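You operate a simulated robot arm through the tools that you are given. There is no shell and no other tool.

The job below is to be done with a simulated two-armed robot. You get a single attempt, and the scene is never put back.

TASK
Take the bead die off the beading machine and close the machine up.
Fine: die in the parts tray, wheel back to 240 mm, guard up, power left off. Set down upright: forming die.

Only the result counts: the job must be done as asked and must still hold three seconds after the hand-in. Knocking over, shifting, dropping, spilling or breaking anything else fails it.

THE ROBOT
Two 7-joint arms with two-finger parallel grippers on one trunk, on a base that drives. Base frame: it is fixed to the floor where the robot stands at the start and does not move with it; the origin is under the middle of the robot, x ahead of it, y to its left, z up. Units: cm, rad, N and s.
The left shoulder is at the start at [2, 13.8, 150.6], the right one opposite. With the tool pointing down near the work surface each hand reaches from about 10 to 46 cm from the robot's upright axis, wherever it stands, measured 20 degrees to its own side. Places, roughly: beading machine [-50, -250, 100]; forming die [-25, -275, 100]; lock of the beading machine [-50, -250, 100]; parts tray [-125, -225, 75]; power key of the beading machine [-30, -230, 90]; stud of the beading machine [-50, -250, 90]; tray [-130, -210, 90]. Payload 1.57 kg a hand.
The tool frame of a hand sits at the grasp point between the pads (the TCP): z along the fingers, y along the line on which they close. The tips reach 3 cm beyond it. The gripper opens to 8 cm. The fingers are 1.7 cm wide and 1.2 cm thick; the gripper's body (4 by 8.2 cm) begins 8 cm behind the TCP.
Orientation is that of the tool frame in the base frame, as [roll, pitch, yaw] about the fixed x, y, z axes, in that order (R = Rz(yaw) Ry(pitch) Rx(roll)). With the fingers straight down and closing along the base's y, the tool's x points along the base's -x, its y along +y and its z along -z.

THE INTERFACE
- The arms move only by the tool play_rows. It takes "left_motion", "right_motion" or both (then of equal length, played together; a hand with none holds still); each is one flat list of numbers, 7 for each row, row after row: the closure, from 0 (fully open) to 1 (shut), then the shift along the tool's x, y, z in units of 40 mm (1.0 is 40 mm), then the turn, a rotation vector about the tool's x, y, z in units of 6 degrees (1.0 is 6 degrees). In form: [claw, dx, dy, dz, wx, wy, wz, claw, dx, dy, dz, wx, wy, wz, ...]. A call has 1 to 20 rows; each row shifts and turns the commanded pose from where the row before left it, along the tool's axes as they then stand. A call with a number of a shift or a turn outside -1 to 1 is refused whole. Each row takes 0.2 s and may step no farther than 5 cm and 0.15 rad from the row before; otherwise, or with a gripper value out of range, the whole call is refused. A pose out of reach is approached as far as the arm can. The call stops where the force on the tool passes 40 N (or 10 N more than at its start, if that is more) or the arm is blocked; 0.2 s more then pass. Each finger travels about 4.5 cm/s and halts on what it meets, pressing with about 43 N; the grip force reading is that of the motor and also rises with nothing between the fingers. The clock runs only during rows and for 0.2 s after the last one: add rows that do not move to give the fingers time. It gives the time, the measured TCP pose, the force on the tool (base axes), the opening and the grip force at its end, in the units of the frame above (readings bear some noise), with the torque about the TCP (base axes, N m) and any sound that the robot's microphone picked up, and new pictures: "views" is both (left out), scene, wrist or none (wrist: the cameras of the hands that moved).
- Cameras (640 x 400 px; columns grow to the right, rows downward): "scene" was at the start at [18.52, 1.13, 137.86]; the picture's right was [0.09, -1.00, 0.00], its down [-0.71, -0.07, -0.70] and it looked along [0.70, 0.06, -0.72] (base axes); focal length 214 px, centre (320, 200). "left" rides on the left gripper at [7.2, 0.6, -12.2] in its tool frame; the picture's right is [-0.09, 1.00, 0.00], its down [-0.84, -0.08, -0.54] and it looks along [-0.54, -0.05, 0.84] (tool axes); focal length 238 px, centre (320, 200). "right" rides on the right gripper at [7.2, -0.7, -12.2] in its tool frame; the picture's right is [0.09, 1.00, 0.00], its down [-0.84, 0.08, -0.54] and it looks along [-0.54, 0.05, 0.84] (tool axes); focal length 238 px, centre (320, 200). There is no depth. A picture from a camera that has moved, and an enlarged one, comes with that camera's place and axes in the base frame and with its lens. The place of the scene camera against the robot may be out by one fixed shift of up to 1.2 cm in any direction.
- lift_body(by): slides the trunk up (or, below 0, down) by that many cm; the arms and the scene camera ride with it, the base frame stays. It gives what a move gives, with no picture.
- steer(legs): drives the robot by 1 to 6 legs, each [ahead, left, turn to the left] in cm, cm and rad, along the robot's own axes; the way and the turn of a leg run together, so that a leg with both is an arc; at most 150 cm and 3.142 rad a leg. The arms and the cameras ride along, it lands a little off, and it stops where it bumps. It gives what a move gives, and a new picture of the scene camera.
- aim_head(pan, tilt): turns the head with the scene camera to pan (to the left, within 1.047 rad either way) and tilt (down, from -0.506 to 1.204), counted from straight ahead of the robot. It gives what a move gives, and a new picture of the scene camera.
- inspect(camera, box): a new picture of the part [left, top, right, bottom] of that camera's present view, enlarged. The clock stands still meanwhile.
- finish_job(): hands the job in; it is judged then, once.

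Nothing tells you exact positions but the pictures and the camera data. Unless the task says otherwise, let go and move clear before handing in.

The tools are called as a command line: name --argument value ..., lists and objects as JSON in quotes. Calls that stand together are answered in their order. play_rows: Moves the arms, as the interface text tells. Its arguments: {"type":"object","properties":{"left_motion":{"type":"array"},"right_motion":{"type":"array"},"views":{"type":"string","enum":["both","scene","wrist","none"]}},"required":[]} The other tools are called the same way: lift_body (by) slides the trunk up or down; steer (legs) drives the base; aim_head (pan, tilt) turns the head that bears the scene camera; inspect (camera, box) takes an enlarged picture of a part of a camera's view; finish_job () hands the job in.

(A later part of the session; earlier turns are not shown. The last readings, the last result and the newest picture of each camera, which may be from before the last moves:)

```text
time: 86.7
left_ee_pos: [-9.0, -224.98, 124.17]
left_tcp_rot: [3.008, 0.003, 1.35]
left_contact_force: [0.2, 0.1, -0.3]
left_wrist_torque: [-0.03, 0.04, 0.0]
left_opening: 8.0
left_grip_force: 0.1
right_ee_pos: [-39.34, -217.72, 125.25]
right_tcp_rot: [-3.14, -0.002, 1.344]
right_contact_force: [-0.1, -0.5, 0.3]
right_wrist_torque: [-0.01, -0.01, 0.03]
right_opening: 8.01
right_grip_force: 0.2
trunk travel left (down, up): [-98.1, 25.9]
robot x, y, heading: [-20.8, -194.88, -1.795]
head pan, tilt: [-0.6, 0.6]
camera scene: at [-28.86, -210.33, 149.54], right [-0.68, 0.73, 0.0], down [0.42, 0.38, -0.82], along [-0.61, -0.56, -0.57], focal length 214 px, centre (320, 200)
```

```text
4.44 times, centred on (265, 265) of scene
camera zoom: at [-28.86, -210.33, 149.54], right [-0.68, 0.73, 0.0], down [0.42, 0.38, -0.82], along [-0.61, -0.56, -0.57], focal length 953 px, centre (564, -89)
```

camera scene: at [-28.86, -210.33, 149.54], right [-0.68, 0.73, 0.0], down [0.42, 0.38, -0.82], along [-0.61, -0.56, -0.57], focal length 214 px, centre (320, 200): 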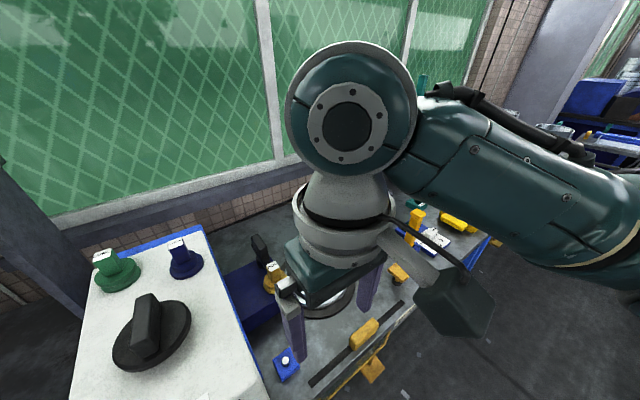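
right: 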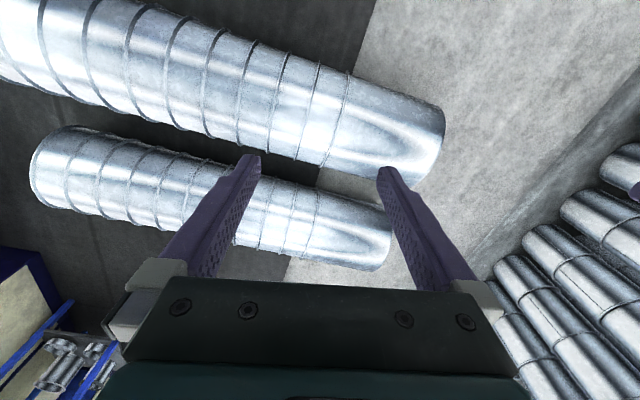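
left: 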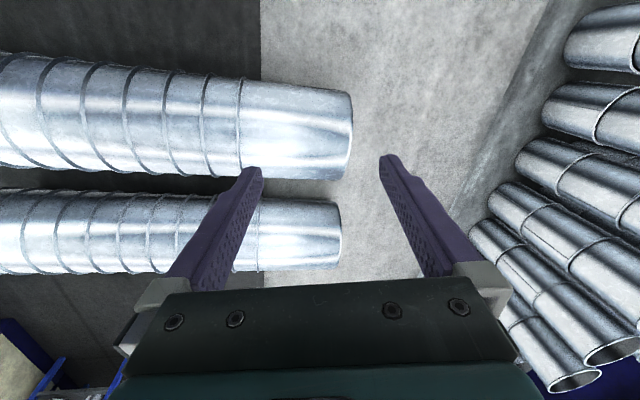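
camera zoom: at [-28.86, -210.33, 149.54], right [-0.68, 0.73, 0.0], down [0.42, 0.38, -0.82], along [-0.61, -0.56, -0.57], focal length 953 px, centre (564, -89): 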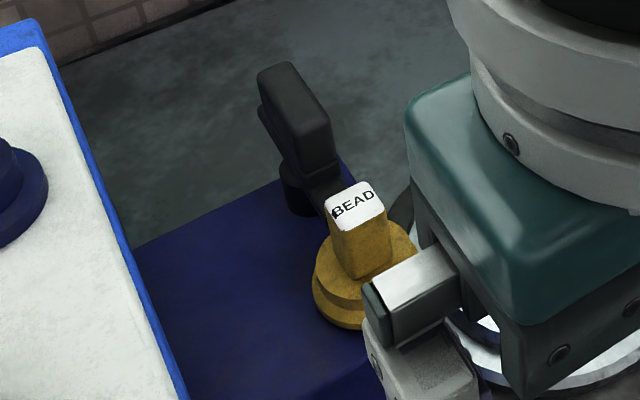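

By triangulation the die's label top is near (-48.7, -247.4, 100) and the wheel near (-23, -247, 107). I'll go 12 cm closer so both come within reach, in two short legs.

steer --legs '[[7, 0, 0]]'

steer --legs '[[6, -2, 0]]'

aim_head --pan 0 --tilt 0.9

```text
time: 87.7
left_ee_pos: [-10.53, -231.76, 124.16]
left_tcp_rot: [3.009, 0.001, 1.351]
left_contact_force: [0.0, -0.5, 1.0]
left_wrist_torque: [-0.01, 0.0, -0.02]
left_opening: 8.0
left_grip_force: 0.1
right_ee_pos: [-40.92, -224.58, 125.25]
right_tcp_rot: [-3.139, -0.002, 1.344]
right_contact_force: [0.0, 0.2, -0.1]
right_wrist_torque: [-0.01, -0.01, -0.03]
right_opening: 8.0
right_grip_force: 0.0
trunk travel left (down, up): [-98.1, 25.9]
robot x, y, heading: [-22.18, -201.49, -1.799]
head pan, tilt: [-0.6, 0.6]
camera scene: at [-30.42, -217.07, 149.54], right [-0.68, 0.74, 0.0], down [0.42, 0.38, -0.83], along [-0.61, -0.56, -0.56], focal length 214 px, centre (320, 200)
```

scene: 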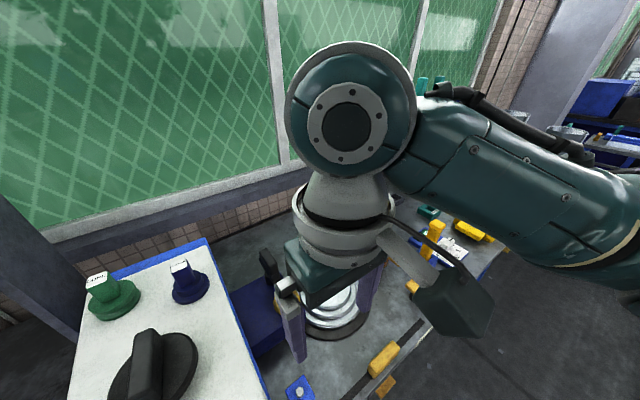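

```text
time: 88.7
left_ee_pos: [-13.91, -237.21, 124.07]
left_tcp_rot: [3.008, 0.003, 1.349]
left_contact_force: [-0.4, -0.4, -0.4]
left_wrist_torque: [-0.01, 0.01, 0.0]
left_opening: 8.03
left_grip_force: 0.1
right_ee_pos: [-44.25, -230.0, 125.3]
right_tcp_rot: [-3.139, -0.001, 1.343]
right_contact_force: [0.7, -0.2, -0.6]
right_wrist_torque: [0.0, 0.04, -0.01]
right_opening: 7.98
right_grip_force: 0.1
trunk travel left (down, up): [-98.1, 25.9]
robot x, y, heading: [-25.23, -207.38, -1.797]
head pan, tilt: [-0.6, 0.6]
camera scene: at [-33.69, -222.53, 149.54], right [-0.68, 0.74, 0.0], down [0.42, 0.38, -0.83], along [-0.61, -0.56, -0.56], focal length 214 px, centre (320, 200)
```

scene: 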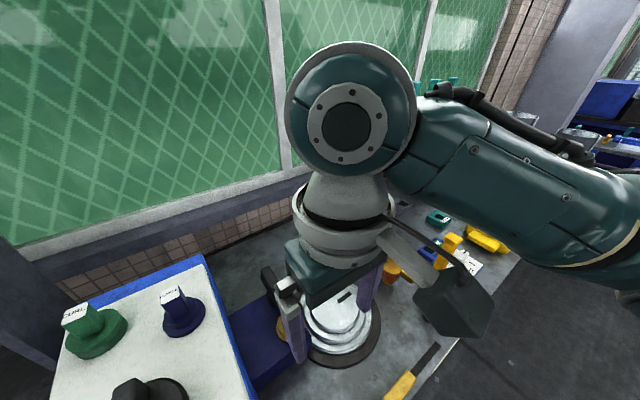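

```text
time: 89.7
left_ee_pos: [-13.87, -237.11, 124.05]
left_tcp_rot: [3.009, 0.003, 1.348]
left_contact_force: [-0.3, 0.5, 0.2]
left_wrist_torque: [0.03, 0.02, -0.01]
left_opening: 7.99
left_grip_force: 0.1
right_ee_pos: [-44.16, -230.0, 125.31]
right_tcp_rot: [-3.141, -0.002, 1.343]
right_contact_force: [1.0, -0.6, 0.2]
right_wrist_torque: [-0.03, -0.02, 0.02]
right_opening: 7.98
right_grip_force: 0.1
trunk travel left (down, up): [-98.1, 25.9]
robot x, y, heading: [-25.79, -207.41, -1.796]
head pan, tilt: [0.0, 0.901]
camera scene: at [-28.89, -223.9, 147.06], right [-0.97, 0.23, 0.0], down [0.18, 0.76, -0.62], along [-0.14, -0.61, -0.78], focal length 214 px, centre (320, 200)
```

scene: 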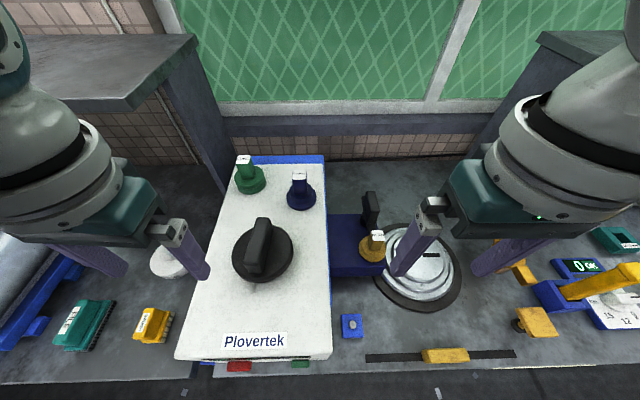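

Within reach now, no bump. I take wrist views of the die, latch and wheel from here.

inspect --camera "right" --box '[200, 100, 440, 300]'

inspect --camera "left" --box '[0, 0, 640, 400]'

inspect --camera "scene" --box '[330, 180, 410, 280]'

```text
2.00 times, centred on (320, 200) of right
camera zoom: at [-43.16, -222.74, 137.55], right [0.99, -0.13, 0.0], down [-0.11, -0.83, 0.54], along [-0.07, -0.53, -0.84], focal length 477 px, centre (320, 200)
```

zoom: 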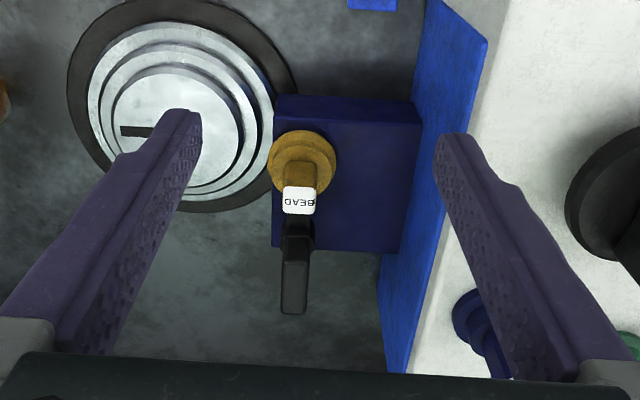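

```text
1.00 times, centred on (320, 200) of left (not enlarged: the box is as wide or as high as the picture)
camera zoom: at [-13.08, -229.94, 136.32], right [0.94, -0.31, 0.13], down [-0.33, -0.78, 0.53], along [-0.06, -0.54, -0.84], focal length 238 px, centre (320, 200)
```

zoom: 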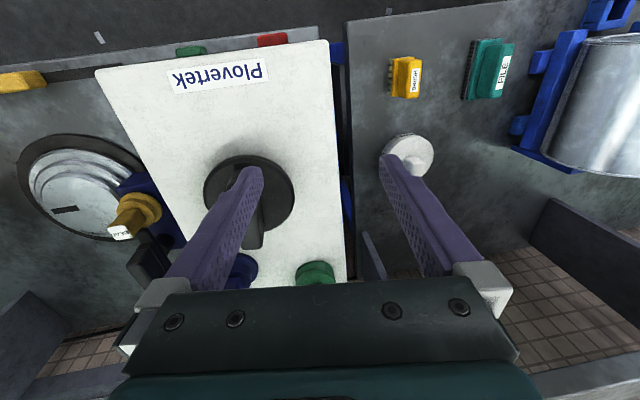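

```text
4.00 times, centred on (370, 230) of scene
camera zoom: at [-28.89, -223.9, 147.06], right [-0.97, 0.23, 0.0], down [0.18, 0.76, -0.62], along [-0.14, -0.61, -0.78], focal length 858 px, centre (120, 80)
```

zoom: 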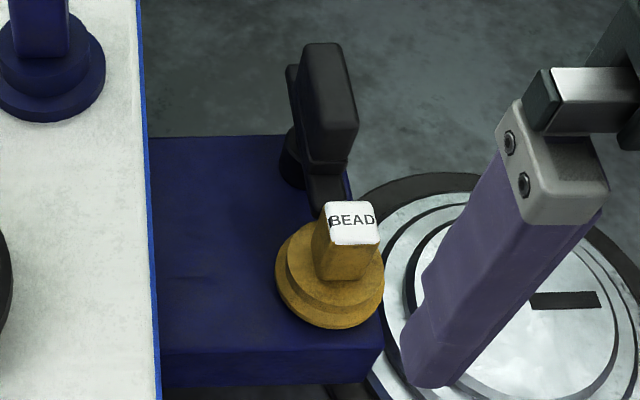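

The latch's working is still unclear from above. I'll swing the right hand out to the right and turn it so that its camera looks at the die and latch from the side.

play_rows --right_motion '[0, 0, -0.9, 0, 0, 0, 0, 0, 0, -0.9, 0, 0, 0, 0, 0, 0, -0.9, 0, 0, 0, 0, 0, 0, -0.9, 0, 0, 0, 0, 0, 0, 0, 0, 0, 0, -1, 0, 0, 0, 0, 0, 0, -1, 0, 0, 0, 0, 0, 0, -1, 0, 0, 0, 0, 0, 0, -1, 0, 0, 0, 0, 0, 0, -1, 0, 0, 0, 0, 0, 0, -1, 0, 0, 0, 0, 0, 0, -1, 0, 0, 0, 0, 0, 0, -1, 0, 0, 0, 0, 0, 0, -1, 0, 0, 0, 0, 0, 0, -1, 0, 0, 0, 0, 0, 0, -1, 0, 0, 0, 0, 0, 0, -1]' --views "wrist"

```text
time: 93.1
left_ee_pos: [-13.97, -237.22, 124.1]
left_tcp_rot: [3.009, 0.001, 1.349]
left_contact_force: [0.0, 0.0, 0.2]
left_wrist_torque: [-0.01, 0.02, 0.01]
left_opening: 8.04
left_grip_force: 0.1
right_ee_pos: [-58.16, -226.68, 125.28]
right_tcp_rot: [3.141, -0.002, 2.604]
right_contact_force: [0.0, -0.4, 0.1]
right_wrist_torque: [-0.03, 0.01, 0.03]
right_opening: 7.98
right_grip_force: 0.0
trunk travel left (down, up): [-98.1, 25.9]
robot x, y, heading: [-25.21, -207.19, -1.795]
head pan, tilt: [0.0, 0.901]
camera right: at [-64.65, -223.54, 137.51], right [0.43, 0.9, 0.0], down [0.76, -0.36, 0.54], along [0.49, -0.23, -0.84], focal length 238 px, centre (320, 200)
```

right: 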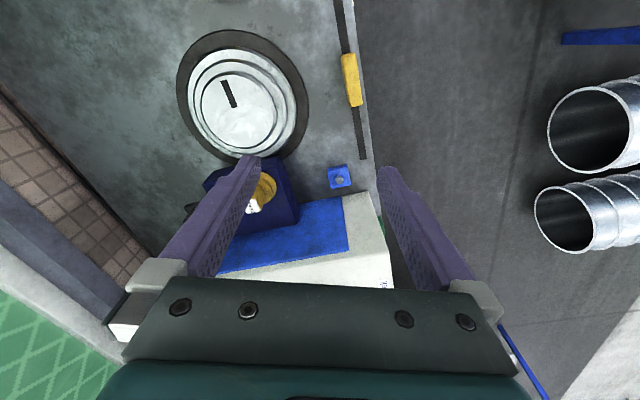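

The hand turns freely. I'll tilt it and bring it level with the die on the right side for a side view of the latch.

play_rows --right_motion '[0, 0, 0, 0, 0, 0, -1, 0, 0, 0, 0, 0, 0, -1, 0, 0, 0, 0, 0, 0, -1, 0, 0, 0, 0, 0, -1, 0, 0, 0, 0, 0, 0, -1, 0, 0, 0, 0, 0, 0, -1, 0, 0, 0, 0, 0, 0, -1, 0, 0, 0, 0, 0, 0, -1, 0, 0, 0, 0, 0, 0, -1, 0, 0, 0, 0, 0, 0, -1, 0, 0, 0, -1, 0, 0, 0, 0, 0, 0, -1, 0, 0, 0, 0, 0, 0, -1, 0, 0, 0, 0, 0, 0, -1, 0, 0, 0, 0]' --views "both"

```text
time: 96.1
left_ee_pos: [-13.85, -237.19, 124.08]
left_tcp_rot: [3.008, 0.002, 1.349]
left_contact_force: [0.4, -0.4, -0.2]
left_wrist_torque: [0.01, 0.02, -0.02]
left_opening: 8.0
left_grip_force: 0.1
right_ee_pos: [-60.09, -238.66, 125.86]
right_tcp_rot: [3.138, 0.731, 2.918]
right_contact_force: [0.0, -0.1, 0.4]
right_wrist_torque: [0.02, 0.0, 0.01]
right_opening: 7.99
right_grip_force: 0.0
right hand out of reach, approached as far as the arm can: row 13, 14
trunk travel left (down, up): [-98.1, 25.9]
robot x, y, heading: [-25.04, -207.08, -1.798]
head pan, tilt: [0.0, 0.901]
camera scene: at [-28.88, -223.9, 147.06], right [-0.97, 0.22, 0.0], down [0.18, 0.76, -0.62], along [-0.14, -0.61, -0.78], focal length 214 px, centre (320, 200)
camera right: at [-73.35, -236.16, 130.24], right [0.15, 0.99, -0.06], down [0.27, 0.02, 0.96], along [0.95, -0.16, -0.26], focal length 238 px, centre (320, 200)
```

scene: 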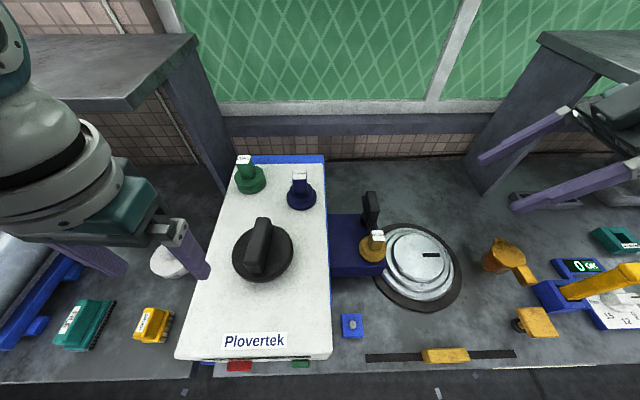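
right: 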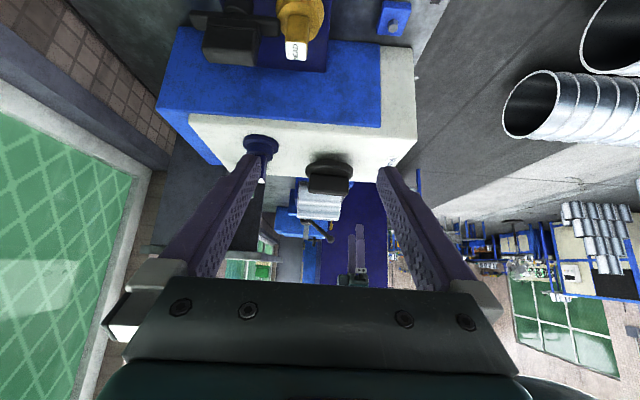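

The side view works, though upside down: the block, die and black latch are at the top of the right picture. I zoom in there.

inspect --camera "right" --box '[170, 0, 350, 112]'

inspect --camera "scene" --box '[330, 180, 410, 280]'

inspect --camera "scene" --box '[460, 200, 640, 360]'

```text
3.56 times, centred on (260, 56) of right
camera zoom: at [-73.35, -236.16, 130.24], right [0.15, 0.99, -0.06], down [0.27, 0.02, 0.96], along [0.95, -0.16, -0.26], focal length 848 px, centre (533, 712)
```

zoom: 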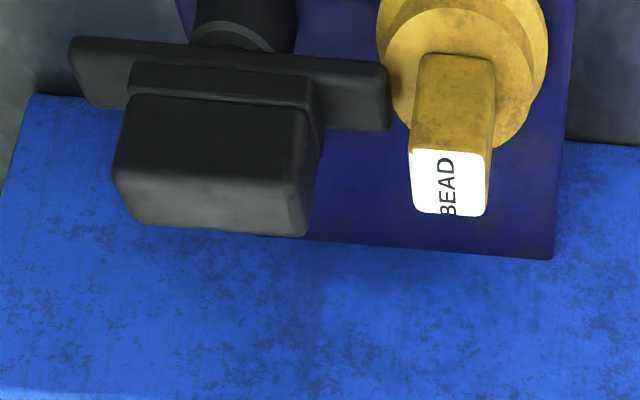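

```text
4.00 times, centred on (370, 230) of scene
camera zoom: at [-28.88, -223.9, 147.06], right [-0.97, 0.22, 0.0], down [0.18, 0.76, -0.62], along [-0.14, -0.61, -0.78], focal length 858 px, centre (120, 80)
```

zoom: 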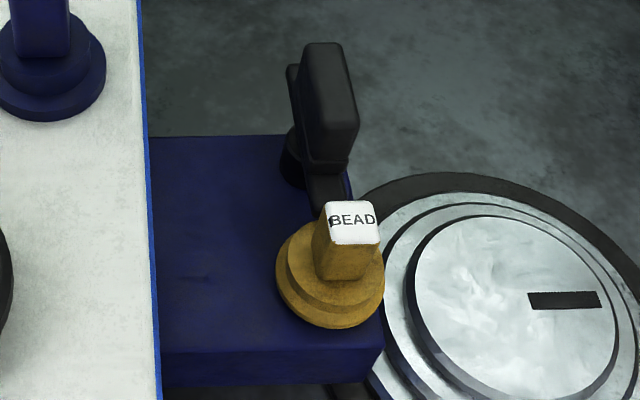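

```text
2.50 times, centred on (550, 280) of scene
camera zoom: at [-28.88, -223.9, 147.06], right [-0.97, 0.22, 0.0], down [0.18, 0.76, -0.62], along [-0.14, -0.61, -0.78], focal length 536 px, centre (-255, 0)
```

zoom: 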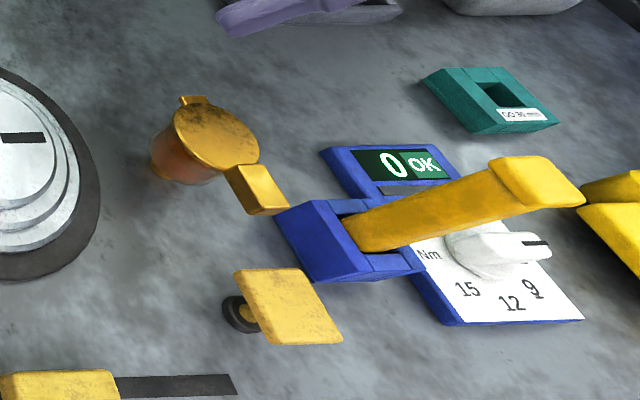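

The latch is a turn-bar on a vertical pivot with a box grip on top; its bar points at the die. By triangulation the die's top is at about (-47.8, -245.1, 102) and the grip at (-49.7, -253.7, 104). I'll first bring the left hand squarely over the wheel to see it better.

play_rows --left_motion '[0, -0.7, -0.55, 0, 0.63, 0, 0, 0, -0.7, -0.55, 0, 0.63, 0, 0, 0, -0.5, -0.55, 0, 0, 0, 0, 0, 0, 0, 0, 0, 0, 0]' --views "wrist"

```text
time: 97.1
left_ee_pos: [-21.05, -243.41, 123.39]
left_tcp_rot: [3.117, 0.004, 1.358]
left_contact_force: [0.4, 0.0, 0.8]
left_wrist_torque: [-0.01, -0.01, 0.0]
left_opening: 8.0
left_grip_force: 0.0
right_ee_pos: [-60.12, -238.57, 125.92]
right_tcp_rot: [3.138, 0.732, 2.913]
right_contact_force: [0.0, -0.3, -0.1]
right_wrist_torque: [0.03, 0.02, -0.03]
right_opening: 8.0
right_grip_force: 0.0
trunk travel left (down, up): [-98.1, 25.9]
robot x, y, heading: [-25.32, -207.49, -1.801]
head pan, tilt: [0.0, 0.901]
camera left: at [-18.98, -236.52, 135.7], right [0.95, -0.3, 0.02], down [-0.27, -0.8, 0.54], along [-0.14, -0.52, -0.84], focal length 238 px, centre (320, 200)
```

left: 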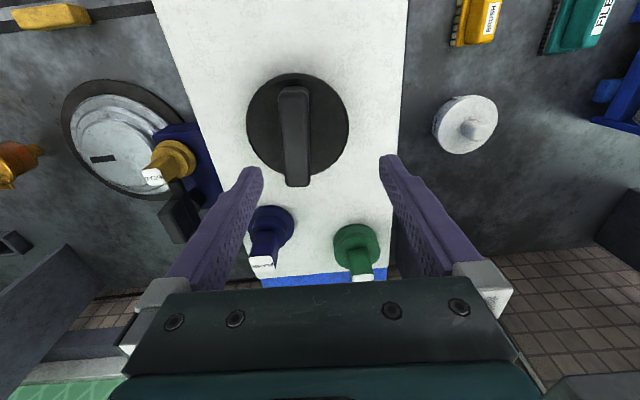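

The wheel has a bar grip (about 9 cm long, top at z ≈ 114) on a disc centred near (-22.9, -243.2), aligned nearly with the bench depth. To read the display while turning it, I'll back off about 9 cm, lower the trunk a little and reach out with the left hand.

steer --legs '[[-9, 0, 0]]'

play_rows --left_motion '[0, -0.8, -0.2, 0, 0, 0, 0, 0, -0.8, -0.2, 0, 0, 0, 0, 0, -0.8, -0.1, 0, 0, 0, 0, 0, 0, 0, 0, 0, 0, 0]' --views "both"

```text
time: 98.2
left_ee_pos: [-18.84, -234.66, 123.48]
left_tcp_rot: [3.121, 0.003, 1.36]
left_contact_force: [0.0, -0.3, 0.6]
left_wrist_torque: [0.0, -0.01, -0.01]
left_opening: 8.02
left_grip_force: 0.1
right_ee_pos: [-58.02, -229.73, 125.99]
right_tcp_rot: [3.141, 0.731, 2.916]
right_contact_force: [-1.0, 0.4, -0.8]
right_wrist_torque: [-0.01, -0.03, 0.01]
right_opening: 8.01
right_grip_force: 0.0
trunk travel left (down, up): [-98.1, 25.9]
robot x, y, heading: [-23.64, -198.36, -1.79]
head pan, tilt: [0.0, 0.901]
camera scene: at [-26.85, -215.13, 147.06], right [-0.97, 0.22, 0.0], down [0.17, 0.76, -0.62], along [-0.14, -0.61, -0.78], focal length 214 px, centre (320, 200)
```

scene: 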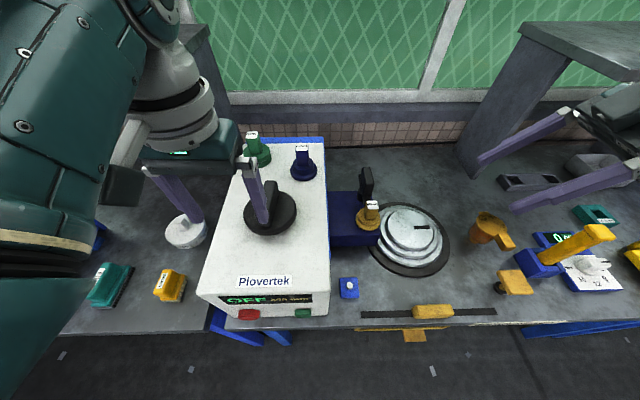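

```text
time: 99.2
left_ee_pos: [-22.75, -243.74, 123.66]
left_tcp_rot: [3.12, 0.006, 1.361]
left_contact_force: [-0.7, 0.0, 0.3]
left_wrist_torque: [-0.01, -0.02, 0.0]
left_opening: 8.0
left_grip_force: 0.1
right_ee_pos: [-58.08, -229.96, 125.96]
right_tcp_rot: [3.141, 0.732, 2.917]
right_contact_force: [0.2, -0.7, 0.6]
right_wrist_torque: [0.03, 0.01, -0.02]
right_opening: 8.02
right_grip_force: 0.1
trunk travel left (down, up): [-98.1, 25.9]
robot x, y, heading: [-23.22, -198.84, -1.795]
head pan, tilt: [0.0, 0.901]
camera scene: at [-26.84, -215.13, 147.06], right [-0.97, 0.22, 0.0], down [0.17, 0.76, -0.62], along [-0.14, -0.61, -0.78], focal length 214 px, centre (320, 200)
camera left: at [-20.78, -236.68, 135.79], right [0.95, -0.3, 0.02], down [-0.26, -0.8, 0.55], along [-0.14, -0.53, -0.84], focal length 238 px, centre (320, 200)
```

scene: 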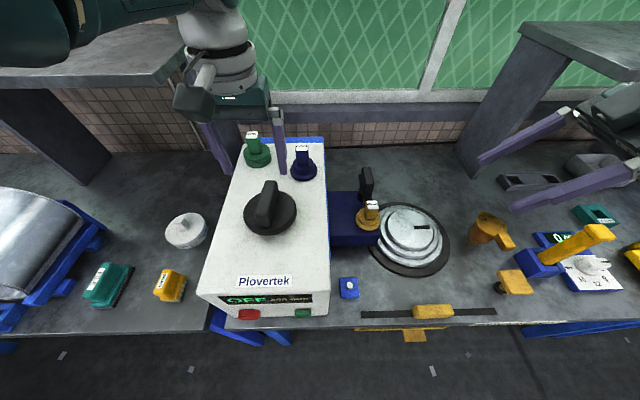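
left: 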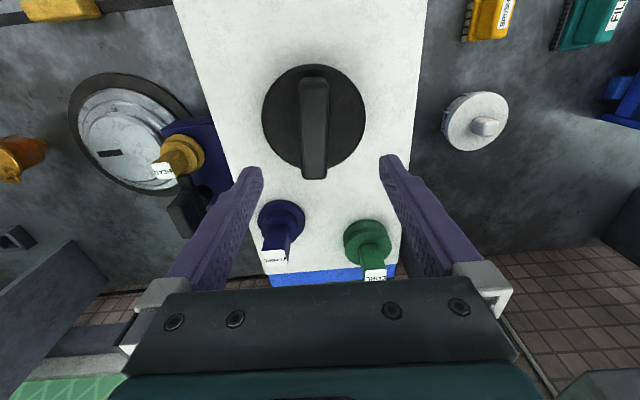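

The left hand is centred over the wheel's bar. I turn it by about 5° to match the bar, lower the trunk 8 cm, then check.

play_rows --left_motion '[0, -0.0, 0, 0, 0.2, 0, 0.76, 0, 0, 0, 0, 0, 0, 0]' --views "none"

lift_body --by -8

play_rows --left_motion '[0, 0, 0, 0.3, 0, 0, 0, 0, 0, 0, 0, 0, 0, 0]' --views "both"

```text
time: 99.8
left_ee_pos: [-22.74, -243.55, 123.47]
left_tcp_rot: [3.142, 0.004, 1.279]
left_contact_force: [0.2, 1.0, -0.1]
left_wrist_torque: [0.04, 0.03, -0.03]
left_opening: 8.0
left_grip_force: 0.1
right_ee_pos: [-58.12, -229.94, 125.99]
right_tcp_rot: [3.139, 0.73, 2.914]
right_contact_force: [-0.5, 0.0, -0.2]
right_wrist_torque: [0.01, 0.02, -0.03]
right_opening: 8.01
right_grip_force: 0.0
trunk travel left (down, up): [-98.1, 25.9]
robot x, y, heading: [-23.22, -198.71, -1.796]
head pan, tilt: [0.0, 0.901]
```

```text
time: 100.9
left_ee_pos: [-22.92, -243.68, 115.59]
left_tcp_rot: [3.14, 0.004, 1.281]
left_contact_force: [0.2, -0.2, -0.4]
left_wrist_torque: [-0.02, -0.02, 0.0]
left_opening: 8.04
left_grip_force: 0.1
right_ee_pos: [-58.14, -229.92, 117.91]
right_tcp_rot: [3.141, 0.731, 2.916]
right_contact_force: [0.1, -0.1, 0.4]
right_wrist_torque: [-0.01, 0.01, 0.02]
right_opening: 8.01
right_grip_force: 0.0
trunk travel left (down, up): [-90.1, 33.9]
robot x, y, heading: [-23.26, -198.18, -1.791]
head pan, tilt: [0.0, 0.901]
```

```text
time: 101.5
left_ee_pos: [-22.72, -243.68, 114.24]
left_tcp_rot: [3.141, 0.002, 1.281]
left_contact_force: [-0.6, 0.6, -0.3]
left_wrist_torque: [-0.05, 0.0, -0.02]
left_opening: 8.01
left_grip_force: 0.0
right_ee_pos: [-58.18, -229.84, 118.03]
right_tcp_rot: [3.139, 0.731, 2.915]
right_contact_force: [-0.3, -0.3, 0.8]
right_wrist_torque: [-0.01, 0.0, 0.0]
right_opening: 8.02
right_grip_force: 0.1
trunk travel left (down, up): [-90.1, 33.9]
robot x, y, heading: [-23.28, -198.49, -1.795]
head pan, tilt: [0.0, 0.901]
camera scene: at [-26.85, -215.13, 139.06], right [-0.97, 0.22, 0.0], down [0.17, 0.76, -0.62], along [-0.14, -0.61, -0.78], focal length 214 px, centre (320, 200)
camera left: at [-19.91, -236.98, 126.54], right [0.93, -0.37, 0.0], down [-0.31, -0.78, 0.54], along [-0.2, -0.51, -0.84], focal length 238 px, centre (320, 200)
```

scene: 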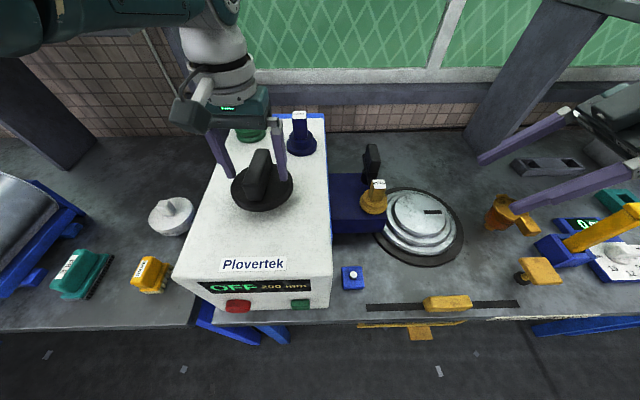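
left: 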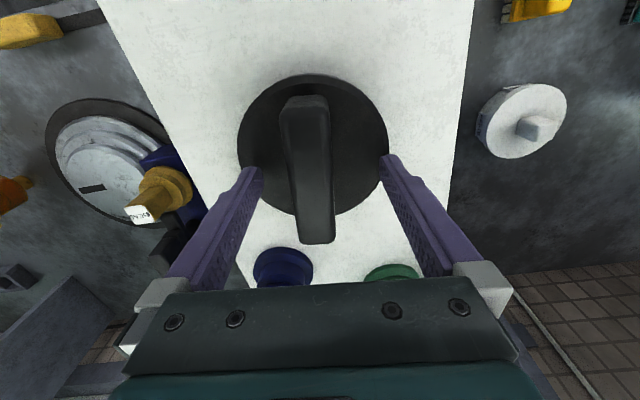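

The fingers straddle the bar nicely. I lower 1.4 cm more and close on it.

play_rows --left_motion '[0, 0.05, 0, 0.35, 0, 0, 0, 0, 0, 0, 0, 0, 0, 0, 1, 0, 0, 0, 0, 0, 0, 1, 0, 0, 0, 0, 0, 0, 1, 0, 0, 0, 0, 0, 0, 1, 0, 0, 0, 0, 0, 0, 1, 0, 0, 0, 0, 0, 0]' --views "both"

```text
time: 102.0
left_ee_pos: [-22.79, -243.45, 113.54]
left_tcp_rot: [-3.141, 0.006, 1.282]
left_contact_force: [2.7, 4.1, 16.2]
left_wrist_torque: [0.31, 0.01, -0.03]
left_opening: 7.99
left_grip_force: 0.0
right_ee_pos: [-58.02, -229.94, 118.06]
right_tcp_rot: [3.14, 0.734, 2.914]
right_contact_force: [-0.6, 0.5, 0.0]
right_wrist_torque: [-0.02, -0.04, 0.0]
right_opening: 8.0
right_grip_force: 0.1
trunk travel left (down, up): [-90.1, 33.9]
robot x, y, heading: [-23.34, -198.37, -1.792]
head pan, tilt: [0.0, 0.901]
stopped in row 2 (left hand): the force on the tool passed its limit at 53 N (the readings are from after the stop); the commanded pose is now the measured one
camera scene: at [-26.8, -215.14, 139.09], right [-0.97, 0.22, 0.0], down [0.18, 0.76, -0.62], along [-0.14, -0.61, -0.78], focal length 214 px, centre (320, 200)
camera left: at [-19.9, -236.76, 125.83], right [0.93, -0.37, 0.0], down [-0.31, -0.78, 0.55], along [-0.2, -0.51, -0.84], focal length 238 px, centre (320, 200)
```

scene: 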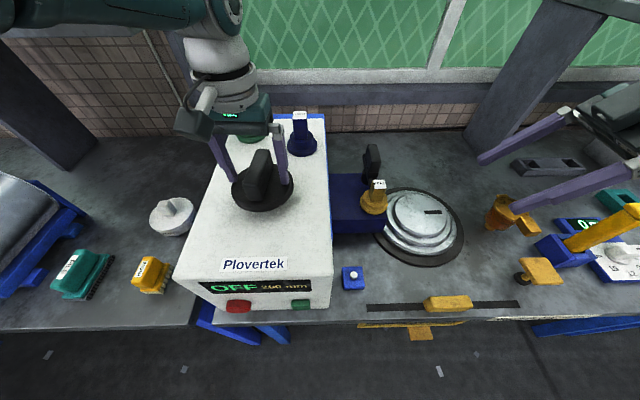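
left: 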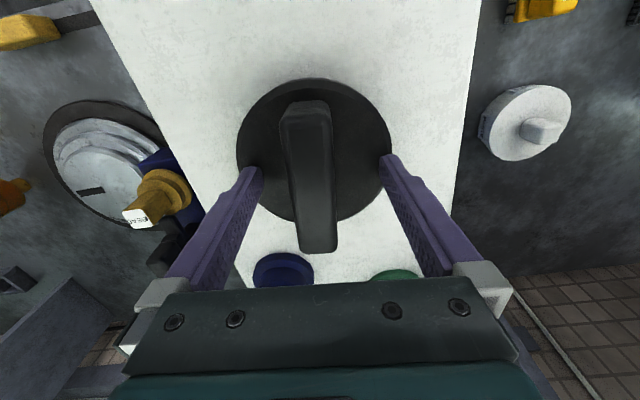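

The fingertips touched the disc (its top is near z = 110.5). I raise 0.5 cm and close on the bar.

play_rows --left_motion '[0, 0.05, 0, -0.15, 0, 0, 0, 0, 0, 0, 0, 0, 0, 0, 1, 0, 0, 0, 0, 0, 0, 1, 0, 0, 0, 0, 0, 0, 1, 0, 0, 0, 0, 0, 0, 1, 0, 0, 0, 0, 0, 0, 1, 0, 0, 0, 0, 0, 0]' --views "wrist"

```text
time: 103.6
left_ee_pos: [-23.05, -243.18, 113.88]
left_tcp_rot: [-3.137, 0.002, 1.279]
left_contact_force: [-11.4, 1.1, -0.7]
left_wrist_torque: [0.16, -1.07, -0.23]
left_opening: 2.6
left_grip_force: 30.7
right_ee_pos: [-58.24, -229.78, 118.03]
right_tcp_rot: [3.141, 0.73, 2.915]
right_contact_force: [-0.2, 0.3, 0.3]
right_wrist_torque: [-0.03, -0.02, -0.03]
right_opening: 7.99
right_grip_force: 0.0
trunk travel left (down, up): [-90.1, 33.9]
robot x, y, heading: [-23.16, -198.33, -1.796]
head pan, tilt: [0.0, 0.901]
camera left: at [-20.18, -236.57, 126.18], right [0.93, -0.38, 0.0], down [-0.31, -0.78, 0.54], along [-0.21, -0.5, -0.84], focal length 238 px, centre (320, 200)
```

left: 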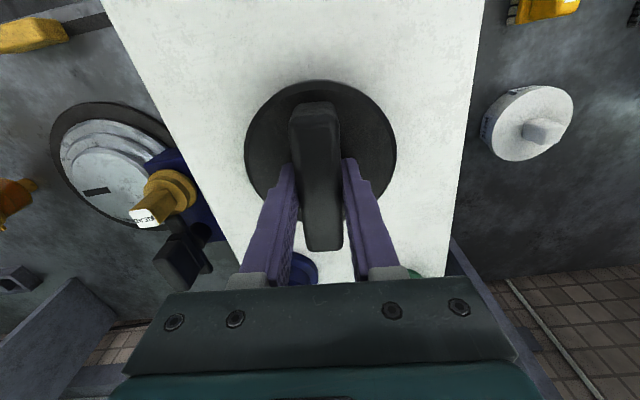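

Gripped, with 2.6 cm of bar between the pads. I ease off the side force and turn 12° clockwise (seen from above) to learn the direction and scale.

play_rows --left_motion '[1, 0, -0.05, 0, 0, 0, 0, 1, 0, 0, 0, 0, 0, 0.5, 1, 0, 0, 0, 0, 0, 0.5, 1, 0, 0, 0, 0, 0, 0.5, 1, 0, 0, 0, 0, 0, 0.5, 1, 0, 0, 0, 0, 0, 0]' --views "none"

inspect --camera "scene" --box '[180, 250, 340, 320]'

```text
time: 105.0
left_ee_pos: [-22.99, -243.28, 113.89]
left_tcp_rot: [3.141, 0.002, 1.071]
left_contact_force: [-7.5, -13.1, -29.3]
left_wrist_torque: [-0.25, -0.06, 0.18]
left_opening: 2.58
left_grip_force: 37.0
right_ee_pos: [-58.17, -229.8, 117.98]
right_tcp_rot: [3.138, 0.731, 2.914]
right_contact_force: [0.2, -0.4, -0.7]
right_wrist_torque: [0.0, 0.03, -0.02]
right_opening: 8.01
right_grip_force: 0.1
trunk travel left (down, up): [-90.1, 33.9]
robot x, y, heading: [-23.43, -198.32, -1.793]
head pan, tilt: [0.0, 0.901]
```

```text
4.00 times, centred on (260, 285) of scene
camera zoom: at [-26.9, -215.1, 139.03], right [-0.97, 0.22, 0.0], down [0.17, 0.76, -0.62], along [-0.14, -0.61, -0.78], focal length 858 px, centre (560, -140)
```

zoom: 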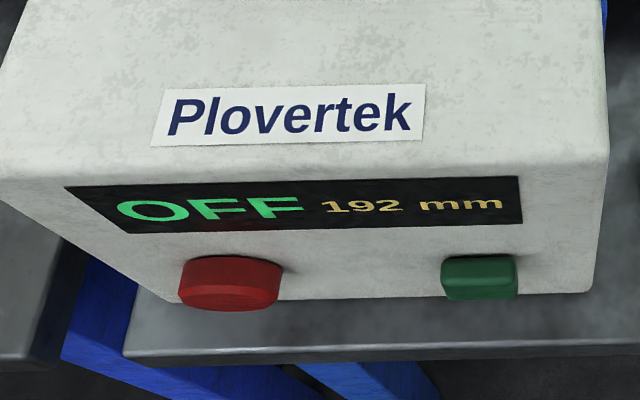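

The display fell to 192, so 12° clockwise is -8 mm (1.5° per mm). I turn back counterclockwise, about 72° in all, first in part while watching forces.

play_rows --left_motion '[1, -0.05, 0, 0.06, 0, 0, 0, 1, 0, 0, 0, 0, 0, -0.75, 1, 0, 0, 0, 0, 0, -0.75, 1, 0, 0, 0, 0, 0, -0.75, 1, 0, 0, 0, 0, 0, -0.75, 1, 0, 0, 0, 0, 0, -0.75, 1, 0, 0, 0, 0, 0, -0.75, 1, 0, 0, 0, 0, 0, -0.75, 1, 0, 0, 0, 0, 0, -0.75, 1, 0, 0, 0, 0, 0, 0]' --views "scene"

inspect --camera "scene" --box '[180, 250, 340, 320]'

```text
time: 107.2
left_ee_pos: [-23.1, -243.28, 113.95]
left_tcp_rot: [-3.139, 0.005, 1.702]
left_contact_force: [-5.4, 5.0, 12.2]
left_wrist_torque: [0.71, -1.06, -0.01]
left_opening: 2.58
left_grip_force: 36.7
right_ee_pos: [-58.05, -229.85, 118.01]
right_tcp_rot: [3.14, 0.731, 2.915]
right_contact_force: [-0.8, -0.2, 0.9]
right_wrist_torque: [-0.01, -0.02, 0.03]
right_opening: 8.01
right_grip_force: 0.0
trunk travel left (down, up): [-90.1, 33.9]
robot x, y, heading: [-23.16, -198.16, -1.796]
head pan, tilt: [0.0, 0.901]
camera scene: at [-26.87, -215.13, 139.05], right [-0.97, 0.22, 0.0], down [0.17, 0.76, -0.62], along [-0.14, -0.61, -0.78], focal length 214 px, centre (320, 200)
```

scene: 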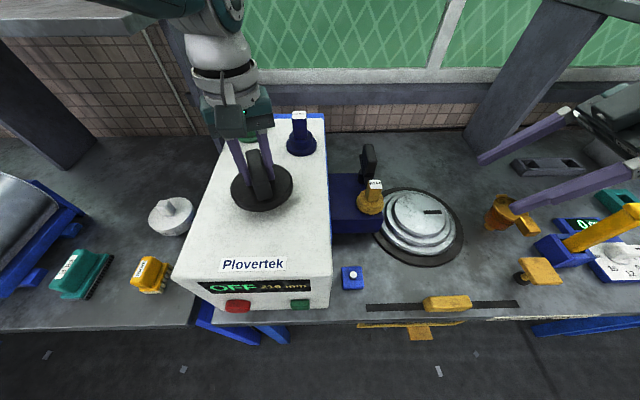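

```text
4.00 times, centred on (260, 285) of scene
camera zoom: at [-26.87, -215.13, 139.05], right [-0.97, 0.22, 0.0], down [0.17, 0.76, -0.62], along [-0.14, -0.61, -0.78], focal length 858 px, centre (560, -140)
```

zoom: 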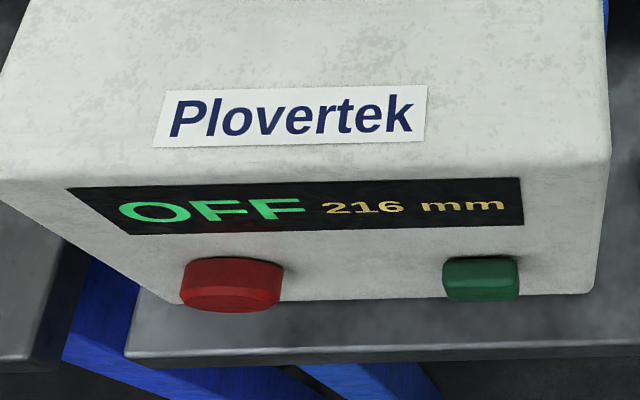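

216 mm now, forces low. Another 36° counterclockwise should bring 240.

play_rows --left_motion '[1, 0, 0, 0, 0, 0, -0.75, 1, 0, 0, 0, 0, 0, -0.75, 1, 0, 0, 0, 0, 0, -0.75, 1, 0, 0, 0, 0, 0, -0.75, 1, 0, 0, 0, 0, 0, -0.75, 1, 0, 0, 0, 0, 0, -0.75, 1, 0, 0, 0, 0, 0, -0.75, 1, 0, 0, 0, 0, 0, -0.75, 1, 0, 0, 0, 0, 0, 0]' --views "scene"

inspect --camera "scene" --box '[180, 250, 340, 320]'

```text
time: 109.2
left_ee_pos: [-22.95, -243.25, 113.8]
left_tcp_rot: [-3.14, -0.002, 2.331]
left_contact_force: [-2.2, 15.2, 29.1]
left_wrist_torque: [0.92, -0.63, -0.14]
left_opening: 2.6
left_grip_force: 37.0
right_ee_pos: [-58.07, -229.71, 117.97]
right_tcp_rot: [3.139, 0.733, 2.915]
right_contact_force: [-0.4, 0.0, 0.6]
right_wrist_torque: [0.01, 0.02, 0.04]
right_opening: 7.99
right_grip_force: 0.1
trunk travel left (down, up): [-90.1, 33.9]
robot x, y, heading: [-23.7, -198.54, -1.799]
head pan, tilt: [0.0, 0.901]
camera scene: at [-26.85, -215.12, 139.07], right [-0.97, 0.22, 0.0], down [0.17, 0.76, -0.62], along [-0.14, -0.61, -0.78], focal length 214 px, centre (320, 200)
```

scene: 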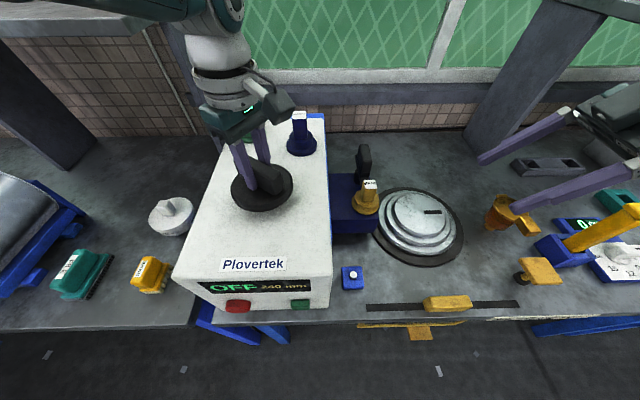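

```text
4.00 times, centred on (260, 285) of scene
camera zoom: at [-26.85, -215.12, 139.07], right [-0.97, 0.22, 0.0], down [0.17, 0.76, -0.62], along [-0.14, -0.61, -0.78], focal length 858 px, centre (560, -140)
```

zoom: 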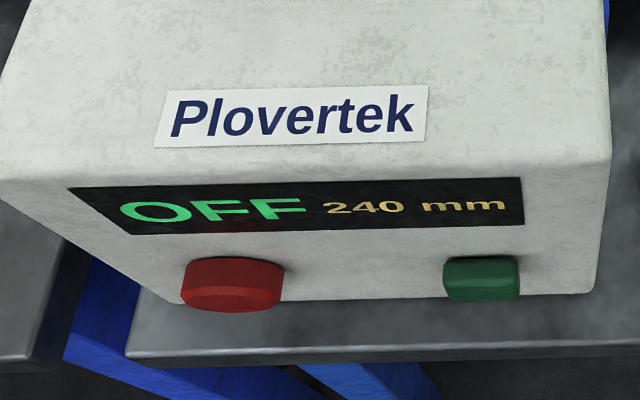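

The display reads 240 mm, OFF. I ease the vertical force, open, and rise straight up, then re-read the display.

play_rows --left_motion '[1, 0, 0, -0.08, 0, 0, 0, 0.5, 0, 0, 0, 0, 0, 0, 0, 0, 0, 0, 0, 0, 0, 0, 0, 0, 0, 0, 0, 0, 0, 0, 0, 0, 0, 0, 0, 0, 0, 0, -0.5, 0, 0, 0, 0, 0, 0, -0.8, 0, 0, 0, 0, 0, 0, -0.8, 0, 0, 0]' --views "both"

inspect --camera "scene" --box '[180, 250, 340, 320]'

```text
time: 111.0
left_ee_pos: [-24.02, -245.46, 121.9]
left_tcp_rot: [-3.14, 0.002, 2.329]
left_contact_force: [0.8, 0.7, 0.2]
left_wrist_torque: [0.01, -0.03, 0.03]
left_opening: 8.01
left_grip_force: 0.0
left hand out of reach, approached as far as the arm can: row 6, 7, 8
right_ee_pos: [-58.1, -229.75, 118.12]
right_tcp_rot: [3.139, 0.731, 2.914]
right_contact_force: [0.2, 0.1, 0.5]
right_wrist_torque: [0.01, -0.03, 0.01]
right_opening: 8.01
right_grip_force: 0.0
trunk travel left (down, up): [-90.1, 33.9]
robot x, y, heading: [-23.4, -198.54, -1.799]
head pan, tilt: [0.0, 0.901]
camera scene: at [-26.84, -215.11, 139.05], right [-0.97, 0.22, 0.0], down [0.17, 0.76, -0.62], along [-0.14, -0.61, -0.78], focal length 214 px, centre (320, 200)
camera left: at [-28.34, -239.81, 134.15], right [0.79, 0.62, 0.0], down [0.52, -0.66, 0.54], along [0.33, -0.43, -0.84], focal length 238 px, centre (320, 200)
```

scene: 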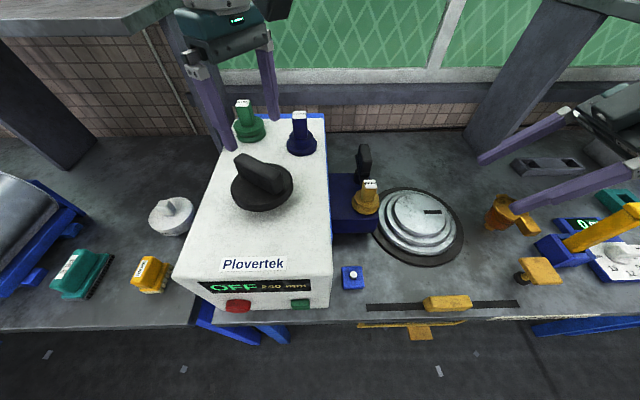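
left: 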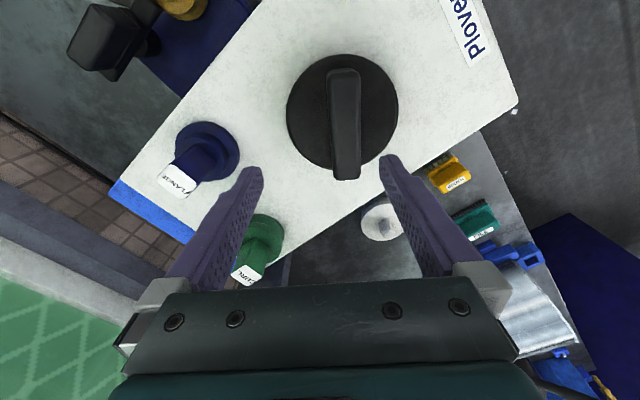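

```text
4.00 times, centred on (260, 285) of scene
camera zoom: at [-26.84, -215.11, 139.05], right [-0.97, 0.22, 0.0], down [0.17, 0.76, -0.62], along [-0.14, -0.61, -0.78], focal length 858 px, centre (560, -140)
```

zoom: 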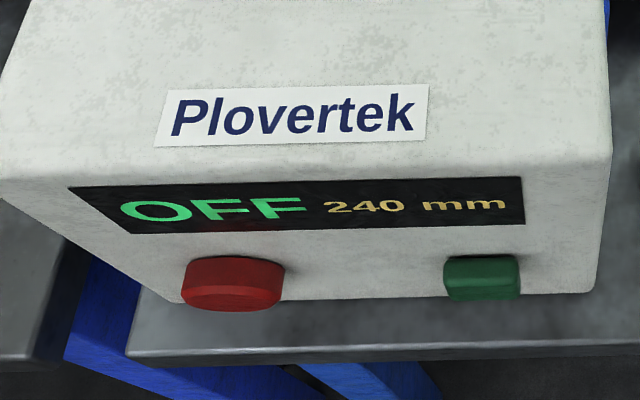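

240 mm holds. The left hand ended near the green die's airspace, so I raise the trunk first, then pull that hand back, turn it straight and park it to the left.

lift_body --by 8

play_rows --left_motion '[0, 0.46, 0.69, 0, 0, 0, 0, 0, 0.46, 0.69, 0, 0, 0, 0, 0, 0.46, 0.69, 0, 0, 0, 0, 0, 0.46, 0.69, 0, 0, 0, 1, 0, 0, 0, 0, 0, 0, 1, 0, 0, 0, 0, 0, 0, 1, 0, 0, 0, 0, 0, 0, 1, 0, 0, 0, 0, 0, 0, 1, 0, 0, 0, 0, 0, 0, 1, 0, 0, 0, 0, 0, 0, 1, 0, 0, 0, 0, 0, 0, 1, 0, 0, 0, 0, 0, 0, 1, 0, 0.2, 0.8, 0, 0, 0, 0, 0, 0.2, 0.8, 0, 0, 0, 0, 0, 0.2, 0.8, 0, 0, 0, 0, 0, 0, 0.8, 0, 0, 0, 0]' --views "both"

```text
time: 112.2
left_ee_pos: [-24.01, -245.46, 129.9]
left_tcp_rot: [-3.139, 0.002, 2.33]
left_contact_force: [-0.9, 0.2, 0.1]
left_wrist_torque: [-0.01, 0.02, 0.02]
left_opening: 7.99
left_grip_force: 0.1
right_ee_pos: [-57.95, -229.89, 125.92]
right_tcp_rot: [3.138, 0.731, 2.915]
right_contact_force: [-0.1, 0.4, -0.3]
right_wrist_torque: [0.01, 0.0, 0.04]
right_opening: 8.0
right_grip_force: 0.0
trunk travel left (down, up): [-98.1, 25.9]
robot x, y, heading: [-23.85, -198.53, -1.799]
head pan, tilt: [0.0, 0.901]
```

```text
time: 115.5
left_ee_pos: [-15.35, -247.29, 125.45]
left_tcp_rot: [-3.14, 0.002, 1.385]
left_contact_force: [-0.1, -0.4, -0.9]
left_wrist_torque: [-0.01, -0.02, 0.01]
left_opening: 8.0
left_grip_force: 0.0
left hand out of reach, approached as far as the arm can: row 1, 2, 3, 4, 13, 14, 15
right_ee_pos: [-58.17, -229.84, 125.92]
right_tcp_rot: [3.141, 0.731, 2.915]
right_contact_force: [-0.3, 0.1, 0.1]
right_wrist_torque: [-0.03, 0.02, 0.01]
right_opening: 7.99
right_grip_force: 0.0
trunk travel left (down, up): [-98.1, 25.9]
robot x, y, heading: [-23.41, -198.3, -1.794]
head pan, tilt: [0.0, 0.901]
camera scene: at [-26.84, -215.11, 147.06], right [-0.97, 0.22, 0.0], down [0.17, 0.76, -0.62], along [-0.14, -0.61, -0.78], focal length 214 px, centre (320, 200)
camera left: at [-13.2, -240.47, 137.76], right [0.96, -0.28, 0.0], down [-0.23, -0.81, 0.54], along [-0.15, -0.52, -0.84], focal length 238 px, centre (320, 200)
```

scene: 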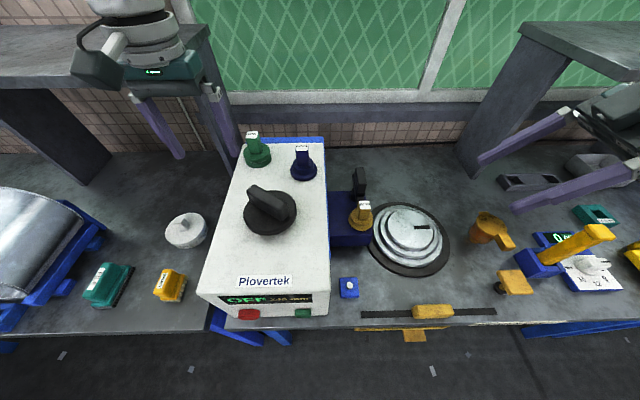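
left: 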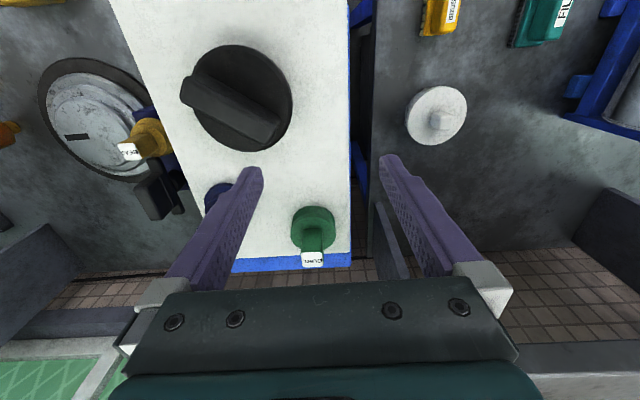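

The left hand is still far out. I pull it back toward the robot.

play_rows --left_motion '[0, 0.9, 0.2, 0, 0, 0, 0, 0, 0.9, 0.2, 0, 0, 0, 0, 0, 0.9, 0.2, 0, 0, 0, 0, 0, 0.9, 0.2, 0, 0, 0, 0, 0, 0.9, 0.2, 0, 0, 0, 0]' --views "none"

```text
time: 116.8
left_ee_pos: [-11.71, -245.79, 119.66]
left_tcp_rot: [-3.141, 0.002, 1.385]
left_contact_force: [-0.2, -1.3, 0.2]
left_wrist_torque: [-0.02, 0.0, 0.0]
left_opening: 8.0
left_grip_force: 0.1
left hand out of reach, approached as far as the arm can: row 1, 2, 3, 4, 5
right_ee_pos: [-58.08, -229.81, 125.89]
right_tcp_rot: [3.14, 0.731, 2.915]
right_contact_force: [-0.1, -0.4, 0.1]
right_wrist_torque: [-0.02, 0.01, -0.01]
right_opening: 8.0
right_grip_force: 0.1
trunk travel left (down, up): [-98.1, 25.9]
robot x, y, heading: [-23.66, -198.47, -1.798]
head pan, tilt: [0.0, 0.901]
```

The hand lags behind its command. I give it an idle moment to see where it settles.

play_rows --left_motion '[0, 0, 0, 0, 0, 0, 0, 0, 0, 0, 0, 0, 0, 0, 0, 0, 0, 0, 0, 0, 0]' --views "both"

```text
time: 117.5
left_ee_pos: [-11.62, -245.74, 119.59]
left_tcp_rot: [-3.139, 0.0, 1.385]
left_contact_force: [0.1, -0.6, 0.1]
left_wrist_torque: [-0.01, -0.04, -0.02]
left_opening: 8.01
left_grip_force: 0.0
right_ee_pos: [-58.07, -229.8, 125.92]
right_tcp_rot: [3.14, 0.731, 2.915]
right_contact_force: [-0.6, 0.4, 0.7]
right_wrist_torque: [0.02, 0.01, -0.01]
right_opening: 8.02
right_grip_force: 0.0
trunk travel left (down, up): [-98.1, 25.9]
robot x, y, heading: [-23.4, -198.1, -1.795]
head pan, tilt: [0.0, 0.901]
camera scene: at [-26.84, -215.11, 147.06], right [-0.97, 0.22, 0.0], down [0.17, 0.76, -0.62], along [-0.14, -0.61, -0.78], focal length 214 px, centre (320, 200)
camera left: at [-9.57, -238.83, 131.83], right [0.96, -0.27, 0.0], down [-0.23, -0.81, 0.54], along [-0.15, -0.52, -0.84], focal length 238 px, centre (320, 200)
```

scene: 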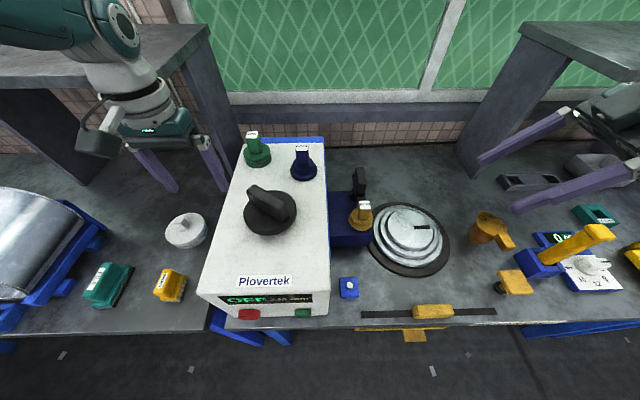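
left: 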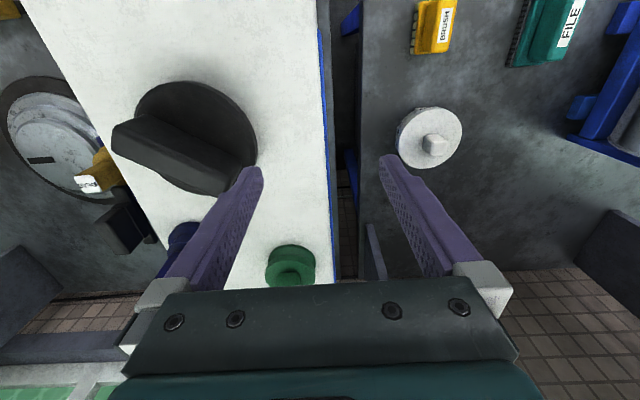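

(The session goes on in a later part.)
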